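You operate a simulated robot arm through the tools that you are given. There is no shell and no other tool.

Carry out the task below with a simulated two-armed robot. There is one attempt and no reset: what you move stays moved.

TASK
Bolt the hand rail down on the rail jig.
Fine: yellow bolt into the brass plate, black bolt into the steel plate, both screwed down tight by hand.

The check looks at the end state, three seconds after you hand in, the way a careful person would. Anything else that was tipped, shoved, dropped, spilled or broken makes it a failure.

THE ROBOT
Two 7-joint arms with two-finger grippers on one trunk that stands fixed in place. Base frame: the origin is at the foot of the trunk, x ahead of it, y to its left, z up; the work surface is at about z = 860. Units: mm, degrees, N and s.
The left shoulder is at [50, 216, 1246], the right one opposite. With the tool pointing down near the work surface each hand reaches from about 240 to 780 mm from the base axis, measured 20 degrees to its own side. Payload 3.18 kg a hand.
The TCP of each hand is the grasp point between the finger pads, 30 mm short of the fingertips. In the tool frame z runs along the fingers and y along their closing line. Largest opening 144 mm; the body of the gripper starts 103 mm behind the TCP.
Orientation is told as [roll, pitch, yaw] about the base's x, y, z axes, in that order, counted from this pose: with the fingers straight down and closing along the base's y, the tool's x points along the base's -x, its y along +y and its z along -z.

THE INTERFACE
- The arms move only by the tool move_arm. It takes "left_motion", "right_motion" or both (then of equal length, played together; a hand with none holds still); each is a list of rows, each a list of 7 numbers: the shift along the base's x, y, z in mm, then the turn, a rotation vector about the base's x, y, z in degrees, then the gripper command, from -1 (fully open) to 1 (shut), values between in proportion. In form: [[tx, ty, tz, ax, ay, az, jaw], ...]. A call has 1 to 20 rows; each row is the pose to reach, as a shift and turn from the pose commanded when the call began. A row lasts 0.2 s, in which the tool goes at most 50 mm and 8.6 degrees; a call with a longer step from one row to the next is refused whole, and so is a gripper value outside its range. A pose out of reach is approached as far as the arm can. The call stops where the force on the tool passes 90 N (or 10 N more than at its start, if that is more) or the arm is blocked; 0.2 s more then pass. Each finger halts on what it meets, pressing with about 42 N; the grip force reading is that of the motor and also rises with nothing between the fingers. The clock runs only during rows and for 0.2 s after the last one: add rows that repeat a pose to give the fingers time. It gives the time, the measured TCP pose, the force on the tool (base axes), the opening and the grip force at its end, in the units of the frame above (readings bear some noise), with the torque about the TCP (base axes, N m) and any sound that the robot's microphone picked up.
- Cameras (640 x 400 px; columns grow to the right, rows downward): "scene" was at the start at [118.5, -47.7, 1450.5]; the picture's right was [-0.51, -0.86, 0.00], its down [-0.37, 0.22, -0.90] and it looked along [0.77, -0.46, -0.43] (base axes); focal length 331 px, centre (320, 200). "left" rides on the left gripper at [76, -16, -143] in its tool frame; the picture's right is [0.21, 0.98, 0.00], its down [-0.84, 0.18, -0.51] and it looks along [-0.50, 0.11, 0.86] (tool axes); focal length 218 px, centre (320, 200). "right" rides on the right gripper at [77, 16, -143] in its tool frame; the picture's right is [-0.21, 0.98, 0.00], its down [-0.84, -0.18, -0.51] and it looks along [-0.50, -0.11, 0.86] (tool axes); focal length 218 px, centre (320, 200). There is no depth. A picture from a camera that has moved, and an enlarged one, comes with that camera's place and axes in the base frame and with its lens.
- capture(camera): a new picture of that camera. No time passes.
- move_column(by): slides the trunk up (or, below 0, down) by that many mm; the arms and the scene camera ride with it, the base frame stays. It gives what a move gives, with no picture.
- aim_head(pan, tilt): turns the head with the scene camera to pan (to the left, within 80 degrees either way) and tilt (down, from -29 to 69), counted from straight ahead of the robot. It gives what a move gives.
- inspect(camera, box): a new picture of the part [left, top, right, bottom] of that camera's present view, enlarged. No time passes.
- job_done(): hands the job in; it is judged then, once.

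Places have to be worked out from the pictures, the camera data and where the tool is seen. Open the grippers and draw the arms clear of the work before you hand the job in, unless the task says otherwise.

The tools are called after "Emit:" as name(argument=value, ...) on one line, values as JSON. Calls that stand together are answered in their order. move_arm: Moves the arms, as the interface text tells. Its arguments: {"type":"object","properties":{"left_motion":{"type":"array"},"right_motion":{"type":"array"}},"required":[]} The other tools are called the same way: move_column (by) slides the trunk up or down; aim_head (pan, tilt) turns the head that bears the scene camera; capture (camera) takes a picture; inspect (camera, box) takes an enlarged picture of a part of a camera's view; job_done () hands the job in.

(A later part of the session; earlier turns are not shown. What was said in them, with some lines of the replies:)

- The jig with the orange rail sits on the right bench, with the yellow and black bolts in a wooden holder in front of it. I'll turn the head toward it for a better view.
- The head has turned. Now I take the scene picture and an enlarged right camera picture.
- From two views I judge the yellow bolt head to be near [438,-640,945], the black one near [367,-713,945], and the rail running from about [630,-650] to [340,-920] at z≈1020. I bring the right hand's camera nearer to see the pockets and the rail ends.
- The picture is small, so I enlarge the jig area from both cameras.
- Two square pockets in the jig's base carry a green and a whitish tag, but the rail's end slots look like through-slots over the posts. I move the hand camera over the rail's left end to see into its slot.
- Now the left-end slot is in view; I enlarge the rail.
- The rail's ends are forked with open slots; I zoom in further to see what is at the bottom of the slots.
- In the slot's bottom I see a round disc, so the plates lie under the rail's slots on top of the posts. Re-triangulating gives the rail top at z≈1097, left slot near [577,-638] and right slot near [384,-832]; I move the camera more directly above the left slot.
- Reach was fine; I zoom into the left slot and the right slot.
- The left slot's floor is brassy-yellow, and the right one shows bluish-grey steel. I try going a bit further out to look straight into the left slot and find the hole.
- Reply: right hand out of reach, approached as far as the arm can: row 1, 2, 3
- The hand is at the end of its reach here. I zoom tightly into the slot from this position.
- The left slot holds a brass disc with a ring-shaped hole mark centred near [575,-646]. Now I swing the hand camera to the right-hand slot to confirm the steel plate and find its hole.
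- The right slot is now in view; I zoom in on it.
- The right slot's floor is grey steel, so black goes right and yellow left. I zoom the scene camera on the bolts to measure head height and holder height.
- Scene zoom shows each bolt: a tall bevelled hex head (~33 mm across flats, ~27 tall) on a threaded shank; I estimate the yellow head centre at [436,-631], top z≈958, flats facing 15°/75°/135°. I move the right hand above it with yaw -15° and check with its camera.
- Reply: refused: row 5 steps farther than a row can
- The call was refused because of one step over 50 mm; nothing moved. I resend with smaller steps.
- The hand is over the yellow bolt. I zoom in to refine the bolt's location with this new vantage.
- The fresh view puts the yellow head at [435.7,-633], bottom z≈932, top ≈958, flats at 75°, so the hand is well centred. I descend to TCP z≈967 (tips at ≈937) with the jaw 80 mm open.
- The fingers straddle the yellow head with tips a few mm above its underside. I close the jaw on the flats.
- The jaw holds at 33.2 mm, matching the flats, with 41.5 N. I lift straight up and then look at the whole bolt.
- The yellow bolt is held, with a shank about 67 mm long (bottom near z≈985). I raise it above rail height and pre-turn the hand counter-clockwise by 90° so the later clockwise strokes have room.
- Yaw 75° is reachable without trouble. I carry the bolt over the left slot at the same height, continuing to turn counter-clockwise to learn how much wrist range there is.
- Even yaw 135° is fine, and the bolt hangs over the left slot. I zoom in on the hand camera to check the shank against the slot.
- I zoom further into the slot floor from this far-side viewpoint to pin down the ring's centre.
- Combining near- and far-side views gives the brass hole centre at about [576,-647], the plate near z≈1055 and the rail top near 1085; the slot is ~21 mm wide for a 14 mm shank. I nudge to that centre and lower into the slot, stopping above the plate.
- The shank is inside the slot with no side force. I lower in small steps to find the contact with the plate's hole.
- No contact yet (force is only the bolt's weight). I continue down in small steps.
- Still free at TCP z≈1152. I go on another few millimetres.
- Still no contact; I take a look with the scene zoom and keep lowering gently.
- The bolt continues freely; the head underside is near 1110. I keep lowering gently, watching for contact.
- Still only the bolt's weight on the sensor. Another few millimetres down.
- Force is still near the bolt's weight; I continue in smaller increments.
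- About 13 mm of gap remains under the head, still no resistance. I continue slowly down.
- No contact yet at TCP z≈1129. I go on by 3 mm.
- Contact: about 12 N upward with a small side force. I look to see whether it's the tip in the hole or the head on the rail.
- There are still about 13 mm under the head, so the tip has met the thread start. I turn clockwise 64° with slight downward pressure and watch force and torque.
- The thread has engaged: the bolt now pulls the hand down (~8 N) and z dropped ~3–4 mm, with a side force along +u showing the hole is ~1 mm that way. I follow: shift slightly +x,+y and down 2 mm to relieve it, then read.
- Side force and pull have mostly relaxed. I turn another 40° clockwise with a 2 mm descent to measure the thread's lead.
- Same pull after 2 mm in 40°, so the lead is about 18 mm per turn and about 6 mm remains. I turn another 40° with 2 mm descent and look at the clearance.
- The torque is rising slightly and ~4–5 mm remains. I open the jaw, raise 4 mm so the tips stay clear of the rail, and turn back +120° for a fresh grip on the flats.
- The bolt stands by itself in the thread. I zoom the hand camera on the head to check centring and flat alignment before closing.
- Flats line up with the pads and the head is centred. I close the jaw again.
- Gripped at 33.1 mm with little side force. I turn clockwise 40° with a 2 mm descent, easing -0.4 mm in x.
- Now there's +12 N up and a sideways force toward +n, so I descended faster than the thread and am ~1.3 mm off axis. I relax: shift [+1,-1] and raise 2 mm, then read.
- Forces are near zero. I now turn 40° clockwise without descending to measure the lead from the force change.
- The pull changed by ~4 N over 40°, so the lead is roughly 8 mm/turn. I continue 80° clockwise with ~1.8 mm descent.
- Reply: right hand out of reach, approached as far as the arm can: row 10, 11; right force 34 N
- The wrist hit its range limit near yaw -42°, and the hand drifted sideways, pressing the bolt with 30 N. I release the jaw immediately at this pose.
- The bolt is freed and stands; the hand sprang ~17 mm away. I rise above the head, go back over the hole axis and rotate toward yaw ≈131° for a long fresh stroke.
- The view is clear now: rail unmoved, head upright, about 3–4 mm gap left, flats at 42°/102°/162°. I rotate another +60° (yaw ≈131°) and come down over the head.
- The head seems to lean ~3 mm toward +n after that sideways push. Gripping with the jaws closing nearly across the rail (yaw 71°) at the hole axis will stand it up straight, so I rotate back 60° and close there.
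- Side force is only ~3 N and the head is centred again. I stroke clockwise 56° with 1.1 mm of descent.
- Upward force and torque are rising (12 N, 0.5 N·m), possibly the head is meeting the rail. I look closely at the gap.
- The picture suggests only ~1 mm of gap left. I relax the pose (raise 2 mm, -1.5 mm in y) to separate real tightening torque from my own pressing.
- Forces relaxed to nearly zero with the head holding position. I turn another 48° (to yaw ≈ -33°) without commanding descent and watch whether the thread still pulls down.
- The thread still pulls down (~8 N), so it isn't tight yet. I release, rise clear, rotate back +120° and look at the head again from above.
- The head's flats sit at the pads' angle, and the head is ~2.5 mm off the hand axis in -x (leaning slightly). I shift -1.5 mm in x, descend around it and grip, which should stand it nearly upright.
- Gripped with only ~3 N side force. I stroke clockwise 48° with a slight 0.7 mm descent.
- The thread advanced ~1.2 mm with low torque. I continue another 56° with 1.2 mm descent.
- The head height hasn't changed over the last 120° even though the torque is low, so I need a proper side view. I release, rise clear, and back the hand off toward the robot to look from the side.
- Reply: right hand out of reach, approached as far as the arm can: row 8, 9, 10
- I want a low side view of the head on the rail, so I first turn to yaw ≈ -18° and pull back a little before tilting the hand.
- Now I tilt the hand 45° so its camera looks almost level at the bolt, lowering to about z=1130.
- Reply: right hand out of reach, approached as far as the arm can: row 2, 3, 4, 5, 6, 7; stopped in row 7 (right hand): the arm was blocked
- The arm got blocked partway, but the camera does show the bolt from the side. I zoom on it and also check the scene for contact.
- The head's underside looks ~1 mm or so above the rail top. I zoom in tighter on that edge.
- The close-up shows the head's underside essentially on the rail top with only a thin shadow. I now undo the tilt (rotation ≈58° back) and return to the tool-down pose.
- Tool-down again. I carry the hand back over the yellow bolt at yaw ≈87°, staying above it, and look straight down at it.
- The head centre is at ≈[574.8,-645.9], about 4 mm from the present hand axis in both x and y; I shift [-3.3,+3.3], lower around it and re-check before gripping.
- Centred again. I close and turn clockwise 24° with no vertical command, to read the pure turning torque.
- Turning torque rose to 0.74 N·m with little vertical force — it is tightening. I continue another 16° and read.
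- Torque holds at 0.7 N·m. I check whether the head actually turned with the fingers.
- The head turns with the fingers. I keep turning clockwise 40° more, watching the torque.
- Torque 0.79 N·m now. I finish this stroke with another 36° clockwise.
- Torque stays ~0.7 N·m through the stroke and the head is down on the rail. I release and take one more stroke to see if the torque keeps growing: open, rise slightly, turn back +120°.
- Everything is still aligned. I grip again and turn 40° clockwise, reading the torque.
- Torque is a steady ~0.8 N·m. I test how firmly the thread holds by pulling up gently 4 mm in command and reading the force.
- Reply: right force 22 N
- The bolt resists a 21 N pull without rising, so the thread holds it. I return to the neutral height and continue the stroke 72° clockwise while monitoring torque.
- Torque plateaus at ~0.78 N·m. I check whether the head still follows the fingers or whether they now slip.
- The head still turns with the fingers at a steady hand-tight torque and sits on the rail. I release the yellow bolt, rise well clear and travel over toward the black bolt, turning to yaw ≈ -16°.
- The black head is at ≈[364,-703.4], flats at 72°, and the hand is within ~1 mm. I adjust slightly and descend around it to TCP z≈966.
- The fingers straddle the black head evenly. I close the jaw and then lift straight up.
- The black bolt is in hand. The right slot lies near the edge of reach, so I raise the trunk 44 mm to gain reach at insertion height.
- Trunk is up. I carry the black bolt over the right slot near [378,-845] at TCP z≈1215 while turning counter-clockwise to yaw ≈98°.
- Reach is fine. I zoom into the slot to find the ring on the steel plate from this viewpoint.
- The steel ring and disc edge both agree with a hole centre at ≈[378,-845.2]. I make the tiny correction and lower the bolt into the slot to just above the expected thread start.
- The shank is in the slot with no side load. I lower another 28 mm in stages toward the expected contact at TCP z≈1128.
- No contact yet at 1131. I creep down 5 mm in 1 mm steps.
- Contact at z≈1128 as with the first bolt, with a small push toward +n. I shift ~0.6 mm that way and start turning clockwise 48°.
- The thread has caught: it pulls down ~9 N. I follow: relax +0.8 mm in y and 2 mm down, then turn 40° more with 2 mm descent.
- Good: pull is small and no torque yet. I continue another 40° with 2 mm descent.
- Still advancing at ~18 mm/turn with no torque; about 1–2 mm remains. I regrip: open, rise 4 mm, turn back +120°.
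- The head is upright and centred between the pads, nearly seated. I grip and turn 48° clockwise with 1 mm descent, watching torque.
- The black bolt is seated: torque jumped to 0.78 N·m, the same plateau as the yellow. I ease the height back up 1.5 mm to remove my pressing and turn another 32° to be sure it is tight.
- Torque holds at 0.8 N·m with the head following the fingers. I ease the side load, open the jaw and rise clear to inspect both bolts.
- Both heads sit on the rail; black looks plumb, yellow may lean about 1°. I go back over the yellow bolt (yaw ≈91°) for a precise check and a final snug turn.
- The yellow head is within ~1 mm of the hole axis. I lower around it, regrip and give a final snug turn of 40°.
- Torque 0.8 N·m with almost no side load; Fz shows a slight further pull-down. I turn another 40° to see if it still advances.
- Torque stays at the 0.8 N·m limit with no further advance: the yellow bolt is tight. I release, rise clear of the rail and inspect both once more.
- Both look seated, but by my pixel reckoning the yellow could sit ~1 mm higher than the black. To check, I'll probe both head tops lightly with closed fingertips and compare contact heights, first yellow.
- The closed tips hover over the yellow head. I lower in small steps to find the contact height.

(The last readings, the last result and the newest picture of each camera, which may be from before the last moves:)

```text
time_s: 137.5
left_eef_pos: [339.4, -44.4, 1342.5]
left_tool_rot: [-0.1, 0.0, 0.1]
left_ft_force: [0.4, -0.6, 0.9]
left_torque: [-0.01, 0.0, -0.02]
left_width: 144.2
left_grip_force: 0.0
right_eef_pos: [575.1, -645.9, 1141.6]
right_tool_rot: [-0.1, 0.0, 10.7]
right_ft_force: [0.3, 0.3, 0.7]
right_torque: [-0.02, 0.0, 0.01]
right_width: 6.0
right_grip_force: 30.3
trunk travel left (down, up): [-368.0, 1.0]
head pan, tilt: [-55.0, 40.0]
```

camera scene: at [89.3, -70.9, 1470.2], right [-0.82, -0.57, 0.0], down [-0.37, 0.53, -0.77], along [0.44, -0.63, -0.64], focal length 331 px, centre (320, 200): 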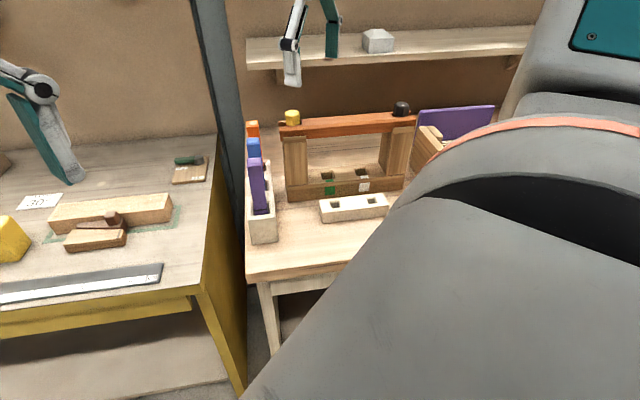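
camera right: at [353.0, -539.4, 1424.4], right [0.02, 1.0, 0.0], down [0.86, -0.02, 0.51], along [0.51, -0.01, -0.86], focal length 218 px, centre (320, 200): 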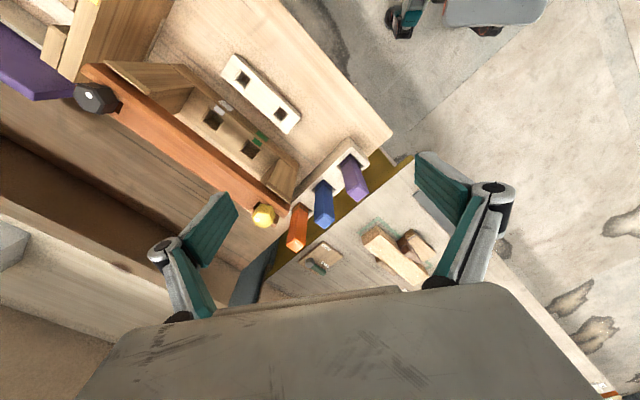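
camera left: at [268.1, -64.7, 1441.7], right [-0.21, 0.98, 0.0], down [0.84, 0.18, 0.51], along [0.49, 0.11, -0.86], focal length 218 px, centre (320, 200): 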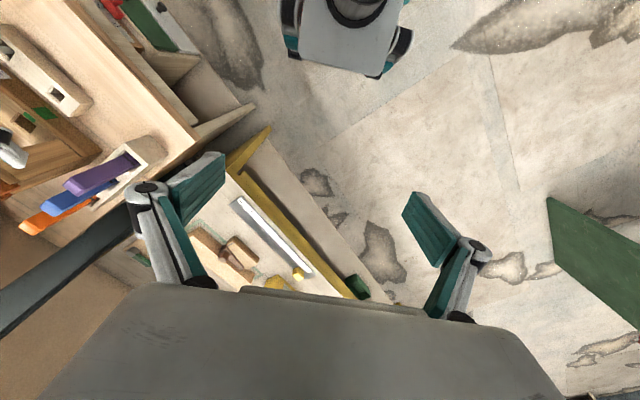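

No clear vertical contact yet, though the finger gap reads 6 mm. I continue 1 mm at a time.

Emit:
move_arm(right_motion=[[0, 0, -1, 0, 0, 0, 1], [0, 0, -1, 0, 0, 0, 1]])

Emit:
inspect(camera="scene", box=[270, 75, 330, 135])

```text
time_s: 138.1
left_eef_pos: [338.3, -44.3, 1343.9]
left_tool_rot: [-0.1, 0.0, 0.1]
left_ft_force: [0.2, -0.5, -0.9]
left_torque: [-0.01, -0.02, 0.02]
left_width: 143.8
left_grip_force: 0.0
right_eef_pos: [576.0, -645.7, 1141.6]
right_tool_rot: [-0.1, -0.1, 10.7]
right_ft_force: [-0.6, -1.0, 6.7]
right_torque: [-0.06, 0.01, -0.01]
right_width: 6.1
right_grip_force: 30.8
trunk travel left (down, up): [-368.0, 1.0]
head pan, tilt: [-55.0, 40.0]
```

```text
6.67 times, centred on (300, 105) of scene
camera zoom: at [88.3, -69.8, 1470.3], right [-0.82, -0.57, 0.0], down [-0.37, 0.53, -0.77], along [0.44, -0.63, -0.64], focal length 2209 px, centre (453, 833)
```

zoom: 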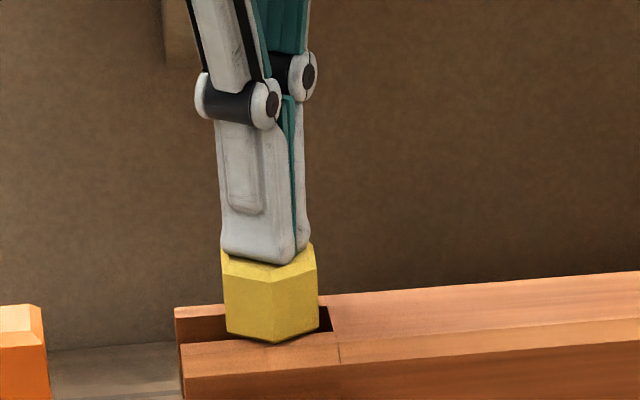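

Contact on the yellow top at command ≈ -18 mm (6.7 N at -19). I lift, translate exactly along the rail to the black bolt and repeat.

Emit:
move_arm(right_motion=[[0, 0, 20, 0, 0, 0, 1], [0, 0, 45, 0, 0, 0, 1], [-30, -30, 45, 0, 0, 0, 1], [-64, -64, 45, 0, 0, 0, 1], [-98, -98, 45, 0, 0, 0, 1], [-132, -132, 45, 0, 0, 0, 1], [-166, -166, 45, 0, 0, 0, 1], [-198.1, -198.7, 45, 0, 0, 0, 1], [-198.1, -198.7, 20, 0, 0, 0, 1], [-198.1, -198.7, 9, 0, 0, 0, 1], [-198.1, -198.7, 5, 0, 0, 0, 1], [-198.1, -198.7, 5, 0, 0, 0, 1]])

Emit:
inspect(camera="scene", box=[370, 75, 430, 135])

```text
time_s: 140.7
left_eef_pos: [339.8, -43.8, 1343.2]
left_tool_rot: [-0.2, 0.0, 0.2]
left_ft_force: [-0.8, -0.4, -0.5]
left_torque: [0.02, -0.02, -0.03]
left_width: 144.1
left_grip_force: 0.1
right_eef_pos: [377.9, -845.5, 1144.8]
right_tool_rot: [-0.1, 0.0, 10.7]
right_ft_force: [-0.7, 0.3, 0.4]
right_torque: [-0.04, -0.02, 0.04]
right_width: 0.1
right_grip_force: 30.5
trunk travel left (down, up): [-368.0, 1.0]
head pan, tilt: [-55.0, 40.0]
```

```text
6.67 times, centred on (400, 105) of scene
camera zoom: at [88.4, -70.2, 1470.3], right [-0.82, -0.57, 0.0], down [-0.37, 0.53, -0.77], along [0.44, -0.63, -0.64], focal length 2209 px, centre (-213, 833)
```

zoom: 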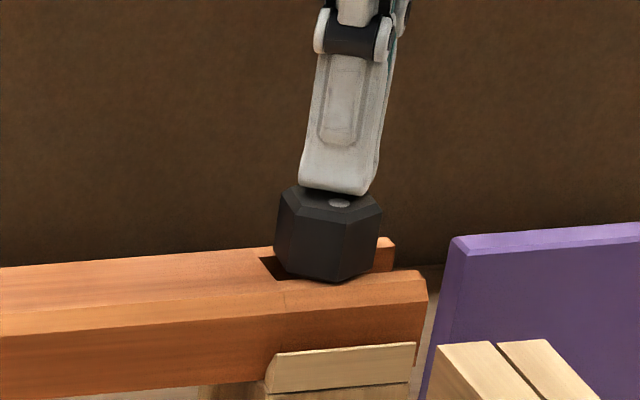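

Hovering over the black head at relative -14. I step down, reading at -16, -17, -18 and -19.

Emit:
move_arm(right_motion=[[0, 0, -1, 0, 0, 0, 1], [0, 0, -2, 0, 0, 0, 1], [0, 0, -2, 0, 0, 0, 1]])

Emit:
move_arm(right_motion=[[0, 0, -1, 0, 0, 0, 1], [0, 0, -1, 0, 0, 0, 1]])

Emit:
move_arm(right_motion=[[0, 0, -1, 0, 0, 0, 1], [0, 0, -1, 0, 0, 0, 1]])

Emit:
move_arm(right_motion=[[0, 0, -1, 0, 0, 0, 1], [0, 0, -1, 0, 0, 0, 1]])

```text
time_s: 141.5
left_eef_pos: [339.2, -44.3, 1343.2]
left_tool_rot: [-0.2, 0.1, 0.1]
left_ft_force: [0.2, 0.6, -0.1]
left_torque: [-0.03, 0.01, -0.03]
left_width: 144.1
left_grip_force: 0.1
right_eef_pos: [378.9, -846.5, 1143.2]
right_tool_rot: [0.0, 0.0, 10.8]
right_ft_force: [-0.6, 0.2, 0.5]
right_torque: [-0.01, 0.02, 0.01]
right_width: 0.0
right_grip_force: 31.1
trunk travel left (down, up): [-368.0, 1.0]
head pan, tilt: [-55.0, 40.0]
```

```text
time_s: 142.1
left_eef_pos: [338.5, -45.7, 1343.6]
left_tool_rot: [-0.1, 0.0, 0.1]
left_ft_force: [0.5, -0.1, 0.7]
left_torque: [0.01, 0.02, -0.02]
left_width: 143.8
left_grip_force: 0.1
right_eef_pos: [378.3, -846.5, 1141.9]
right_tool_rot: [-0.2, 0.0, 10.7]
right_ft_force: [0.1, -0.1, 1.0]
right_torque: [0.02, -0.01, -0.03]
right_width: 0.1
right_grip_force: 30.7
trunk travel left (down, up): [-368.0, 1.0]
head pan, tilt: [-55.0, 40.0]
```

```text
time_s: 142.7
left_eef_pos: [340.5, -44.3, 1343.4]
left_tool_rot: [-0.1, 0.0, 0.1]
left_ft_force: [-0.1, 0.2, 0.1]
left_torque: [0.02, 0.01, -0.03]
left_width: 143.9
left_grip_force: 0.0
right_eef_pos: [377.8, -844.5, 1142.6]
right_tool_rot: [-0.1, 0.0, 10.7]
right_ft_force: [0.5, -1.3, 0.0]
right_torque: [0.0, 0.0, -0.01]
right_width: 0.1
right_grip_force: 30.4
trunk travel left (down, up): [-368.0, 1.0]
head pan, tilt: [-55.0, 40.0]
```

```text
time_s: 143.3
left_eef_pos: [338.9, -43.9, 1343.2]
left_tool_rot: [-0.2, -0.1, 0.1]
left_ft_force: [-0.3, -1.0, -0.2]
left_torque: [0.01, -0.01, 0.0]
left_width: 144.0
left_grip_force: 0.0
right_eef_pos: [378.0, -845.8, 1141.7]
right_tool_rot: [-0.1, 0.1, 10.7]
right_ft_force: [0.2, -0.2, 2.8]
right_torque: [-0.02, -0.02, 0.03]
right_width: 5.8
right_grip_force: 30.6
trunk travel left (down, up): [-368.0, 1.0]
head pan, tilt: [-55.0, 40.0]
```

Black contacts at ≈ -18.6 versus yellow ≈ -18.0, so both heads are seated at the same height within half a millimetre. I lift off, draw the hand back clear of the jig and open the gripper.

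Emit:
move_arm(right_motion=[[0, 0, 25, 0, 0, 0, 1], [0, 0, 65, 0, 0, 0, 1], [0, 0, 105, 0, 0, 0, 1], [0, 40, 125, 0, 0, 0, 1], [0, 85, 130, 0, 0, 0, 0.5], [0, 130, 135, 0, 0, 0, 0], [0, 175, 140, 0, 0, 0, -0.5], [0, 220, 140, 0, 0, 0, -1], [0, 265, 140, 0, 0, 0, -1], [0, 310, 140, 0, 0, 0, -1], [0, 330, 140, 0, 0, 0, -1], [0, 330, 140, 0, 0, 0, -1]])

Emit:
aim_head(pan=-45, tilt=32)

Emit:
capture(camera="scene")

Emit:
capture(camera="right")

```text
time_s: 145.9
left_eef_pos: [339.9, -44.1, 1343.9]
left_tool_rot: [-0.2, 0.0, 0.1]
left_ft_force: [-0.5, -0.5, 0.2]
left_torque: [-0.01, -0.03, 0.0]
left_width: 144.0
left_grip_force: 0.1
right_eef_pos: [377.8, -513.9, 1281.2]
right_tool_rot: [-0.1, 0.0, 10.6]
right_ft_force: [0.3, -0.1, 0.6]
right_torque: [-0.03, 0.04, 0.0]
right_width: 144.2
right_grip_force: 0.1
trunk travel left (down, up): [-368.0, 1.0]
head pan, tilt: [-55.0, 40.0]
```

```text
time_s: 146.7
left_eef_pos: [340.2, -45.2, 1343.3]
left_tool_rot: [-0.1, 0.1, 0.2]
left_ft_force: [-0.1, -0.1, -0.5]
left_torque: [-0.01, -0.02, 0.03]
left_width: 143.9
left_grip_force: 0.1
right_eef_pos: [378.5, -515.4, 1280.4]
right_tool_rot: [-0.1, 0.1, 10.7]
right_ft_force: [-0.3, 1.0, 0.2]
right_torque: [-0.01, -0.01, -0.04]
right_width: 143.9
right_grip_force: 0.0
trunk travel left (down, up): [-368.0, 1.0]
head pan, tilt: [-45.0, 32.0]
```

```text
taken
camera scene: at [103.3, -64.0, 1482.4], right [-0.71, -0.71, 0.0], down [-0.37, 0.38, -0.85], along [0.6, -0.6, -0.53], focal length 331 px, centre (320, 200)
```

scene: 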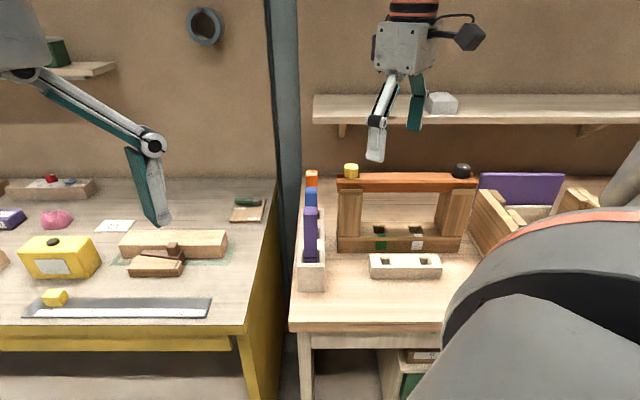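

```text
taken
camera right: at [299.2, -512.8, 1422.1], right [0.02, 1.0, 0.0], down [0.86, -0.02, 0.51], along [0.51, -0.01, -0.86], focal length 218 px, centre (320, 200)
```

right: 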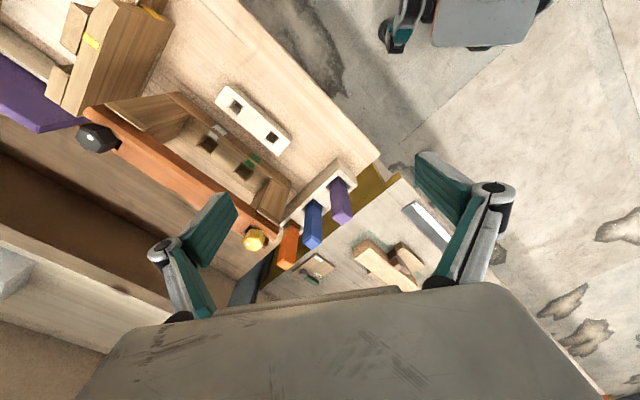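

Everything else looks undisturbed. I take one last close look at both seated bolts before handing in.

Emit:
inspect(camera="scene", box=[320, 150, 500, 260])

Emit:
inspect(camera="scene", box=[435, 150, 485, 190])

Emit:
inspect(camera="scene", box=[330, 150, 380, 190])

```text
3.56 times, centred on (410, 205) of scene
camera zoom: at [103.3, -64.0, 1482.4], right [-0.71, -0.71, 0.0], down [-0.37, 0.38, -0.85], along [0.6, -0.6, -0.53], focal length 1178 px, centre (0, 182)
```

zoom: 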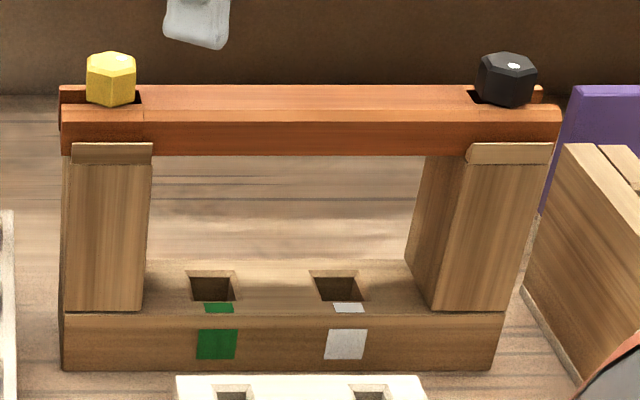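

```text
10.00 times, centred on (460, 170) of scene
camera zoom: at [103.3, -64.0, 1482.4], right [-0.71, -0.71, 0.0], down [-0.37, 0.38, -0.85], along [0.6, -0.6, -0.53], focal length 3314 px, centre (-1080, 500)
```

zoom: 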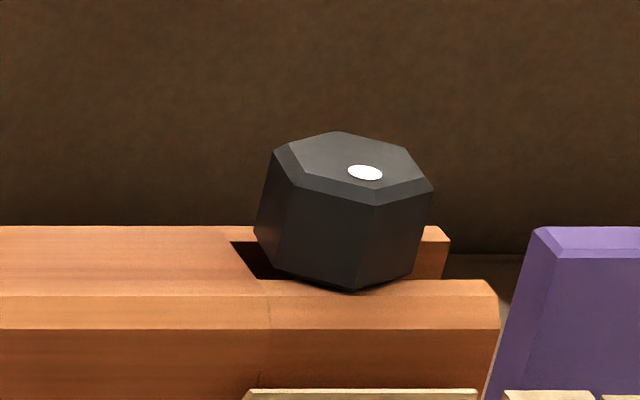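

```text
10.00 times, centred on (355, 170) of scene
camera zoom: at [103.3, -64.0, 1482.4], right [-0.71, -0.71, 0.0], down [-0.37, 0.38, -0.85], along [0.6, -0.6, -0.53], focal length 3314 px, centre (-30, 500)
```

zoom: 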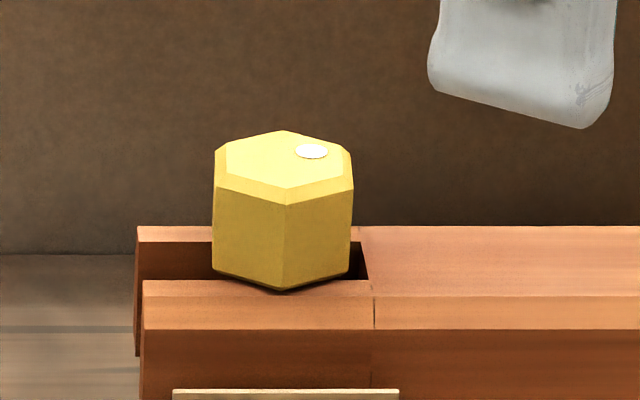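

Both bolts are threaded in, yellow in the brass plate and black in the steel plate. The heads are at equal height on the rail, both reached about 0.8 N·m when turned, and the arms are clear with grippers open, so I hand in.

Emit:
job_done()

```text
The job is handed in.
```

The hand rail is bolted down: the yellow bolt is in the brass plate (left) and the black bolt is in the steel plate (right). The job is handed in.

- **Tightness:** both bolts reached a turning resistance of about 0.8 N·m and would not go further down. The yellow bolt also held against a 21 N upward pull; I did not pull-test the black one.
- **Seating:** I probed both head tops with closed fingertips, and they sit at the same height within about half a millimetre. My pictures suggest each head may lean by 1–2°, which is about the limit of what I could measure.
- **Slip while working:** on an early turn of the yellow bolt the wrist hit its limit, and the hand pushed the bolt sideways at about 30 N. I let go, straightened the bolt with a new grip and re-tightened it. In the later pictures the rail was where it started.
- **Surroundings:** nothing else on the benches looks moved, both grippers are open, and the arms are clear of the jig. I raised the trunk 43 mm to reach the right-hand bolt and left it there.
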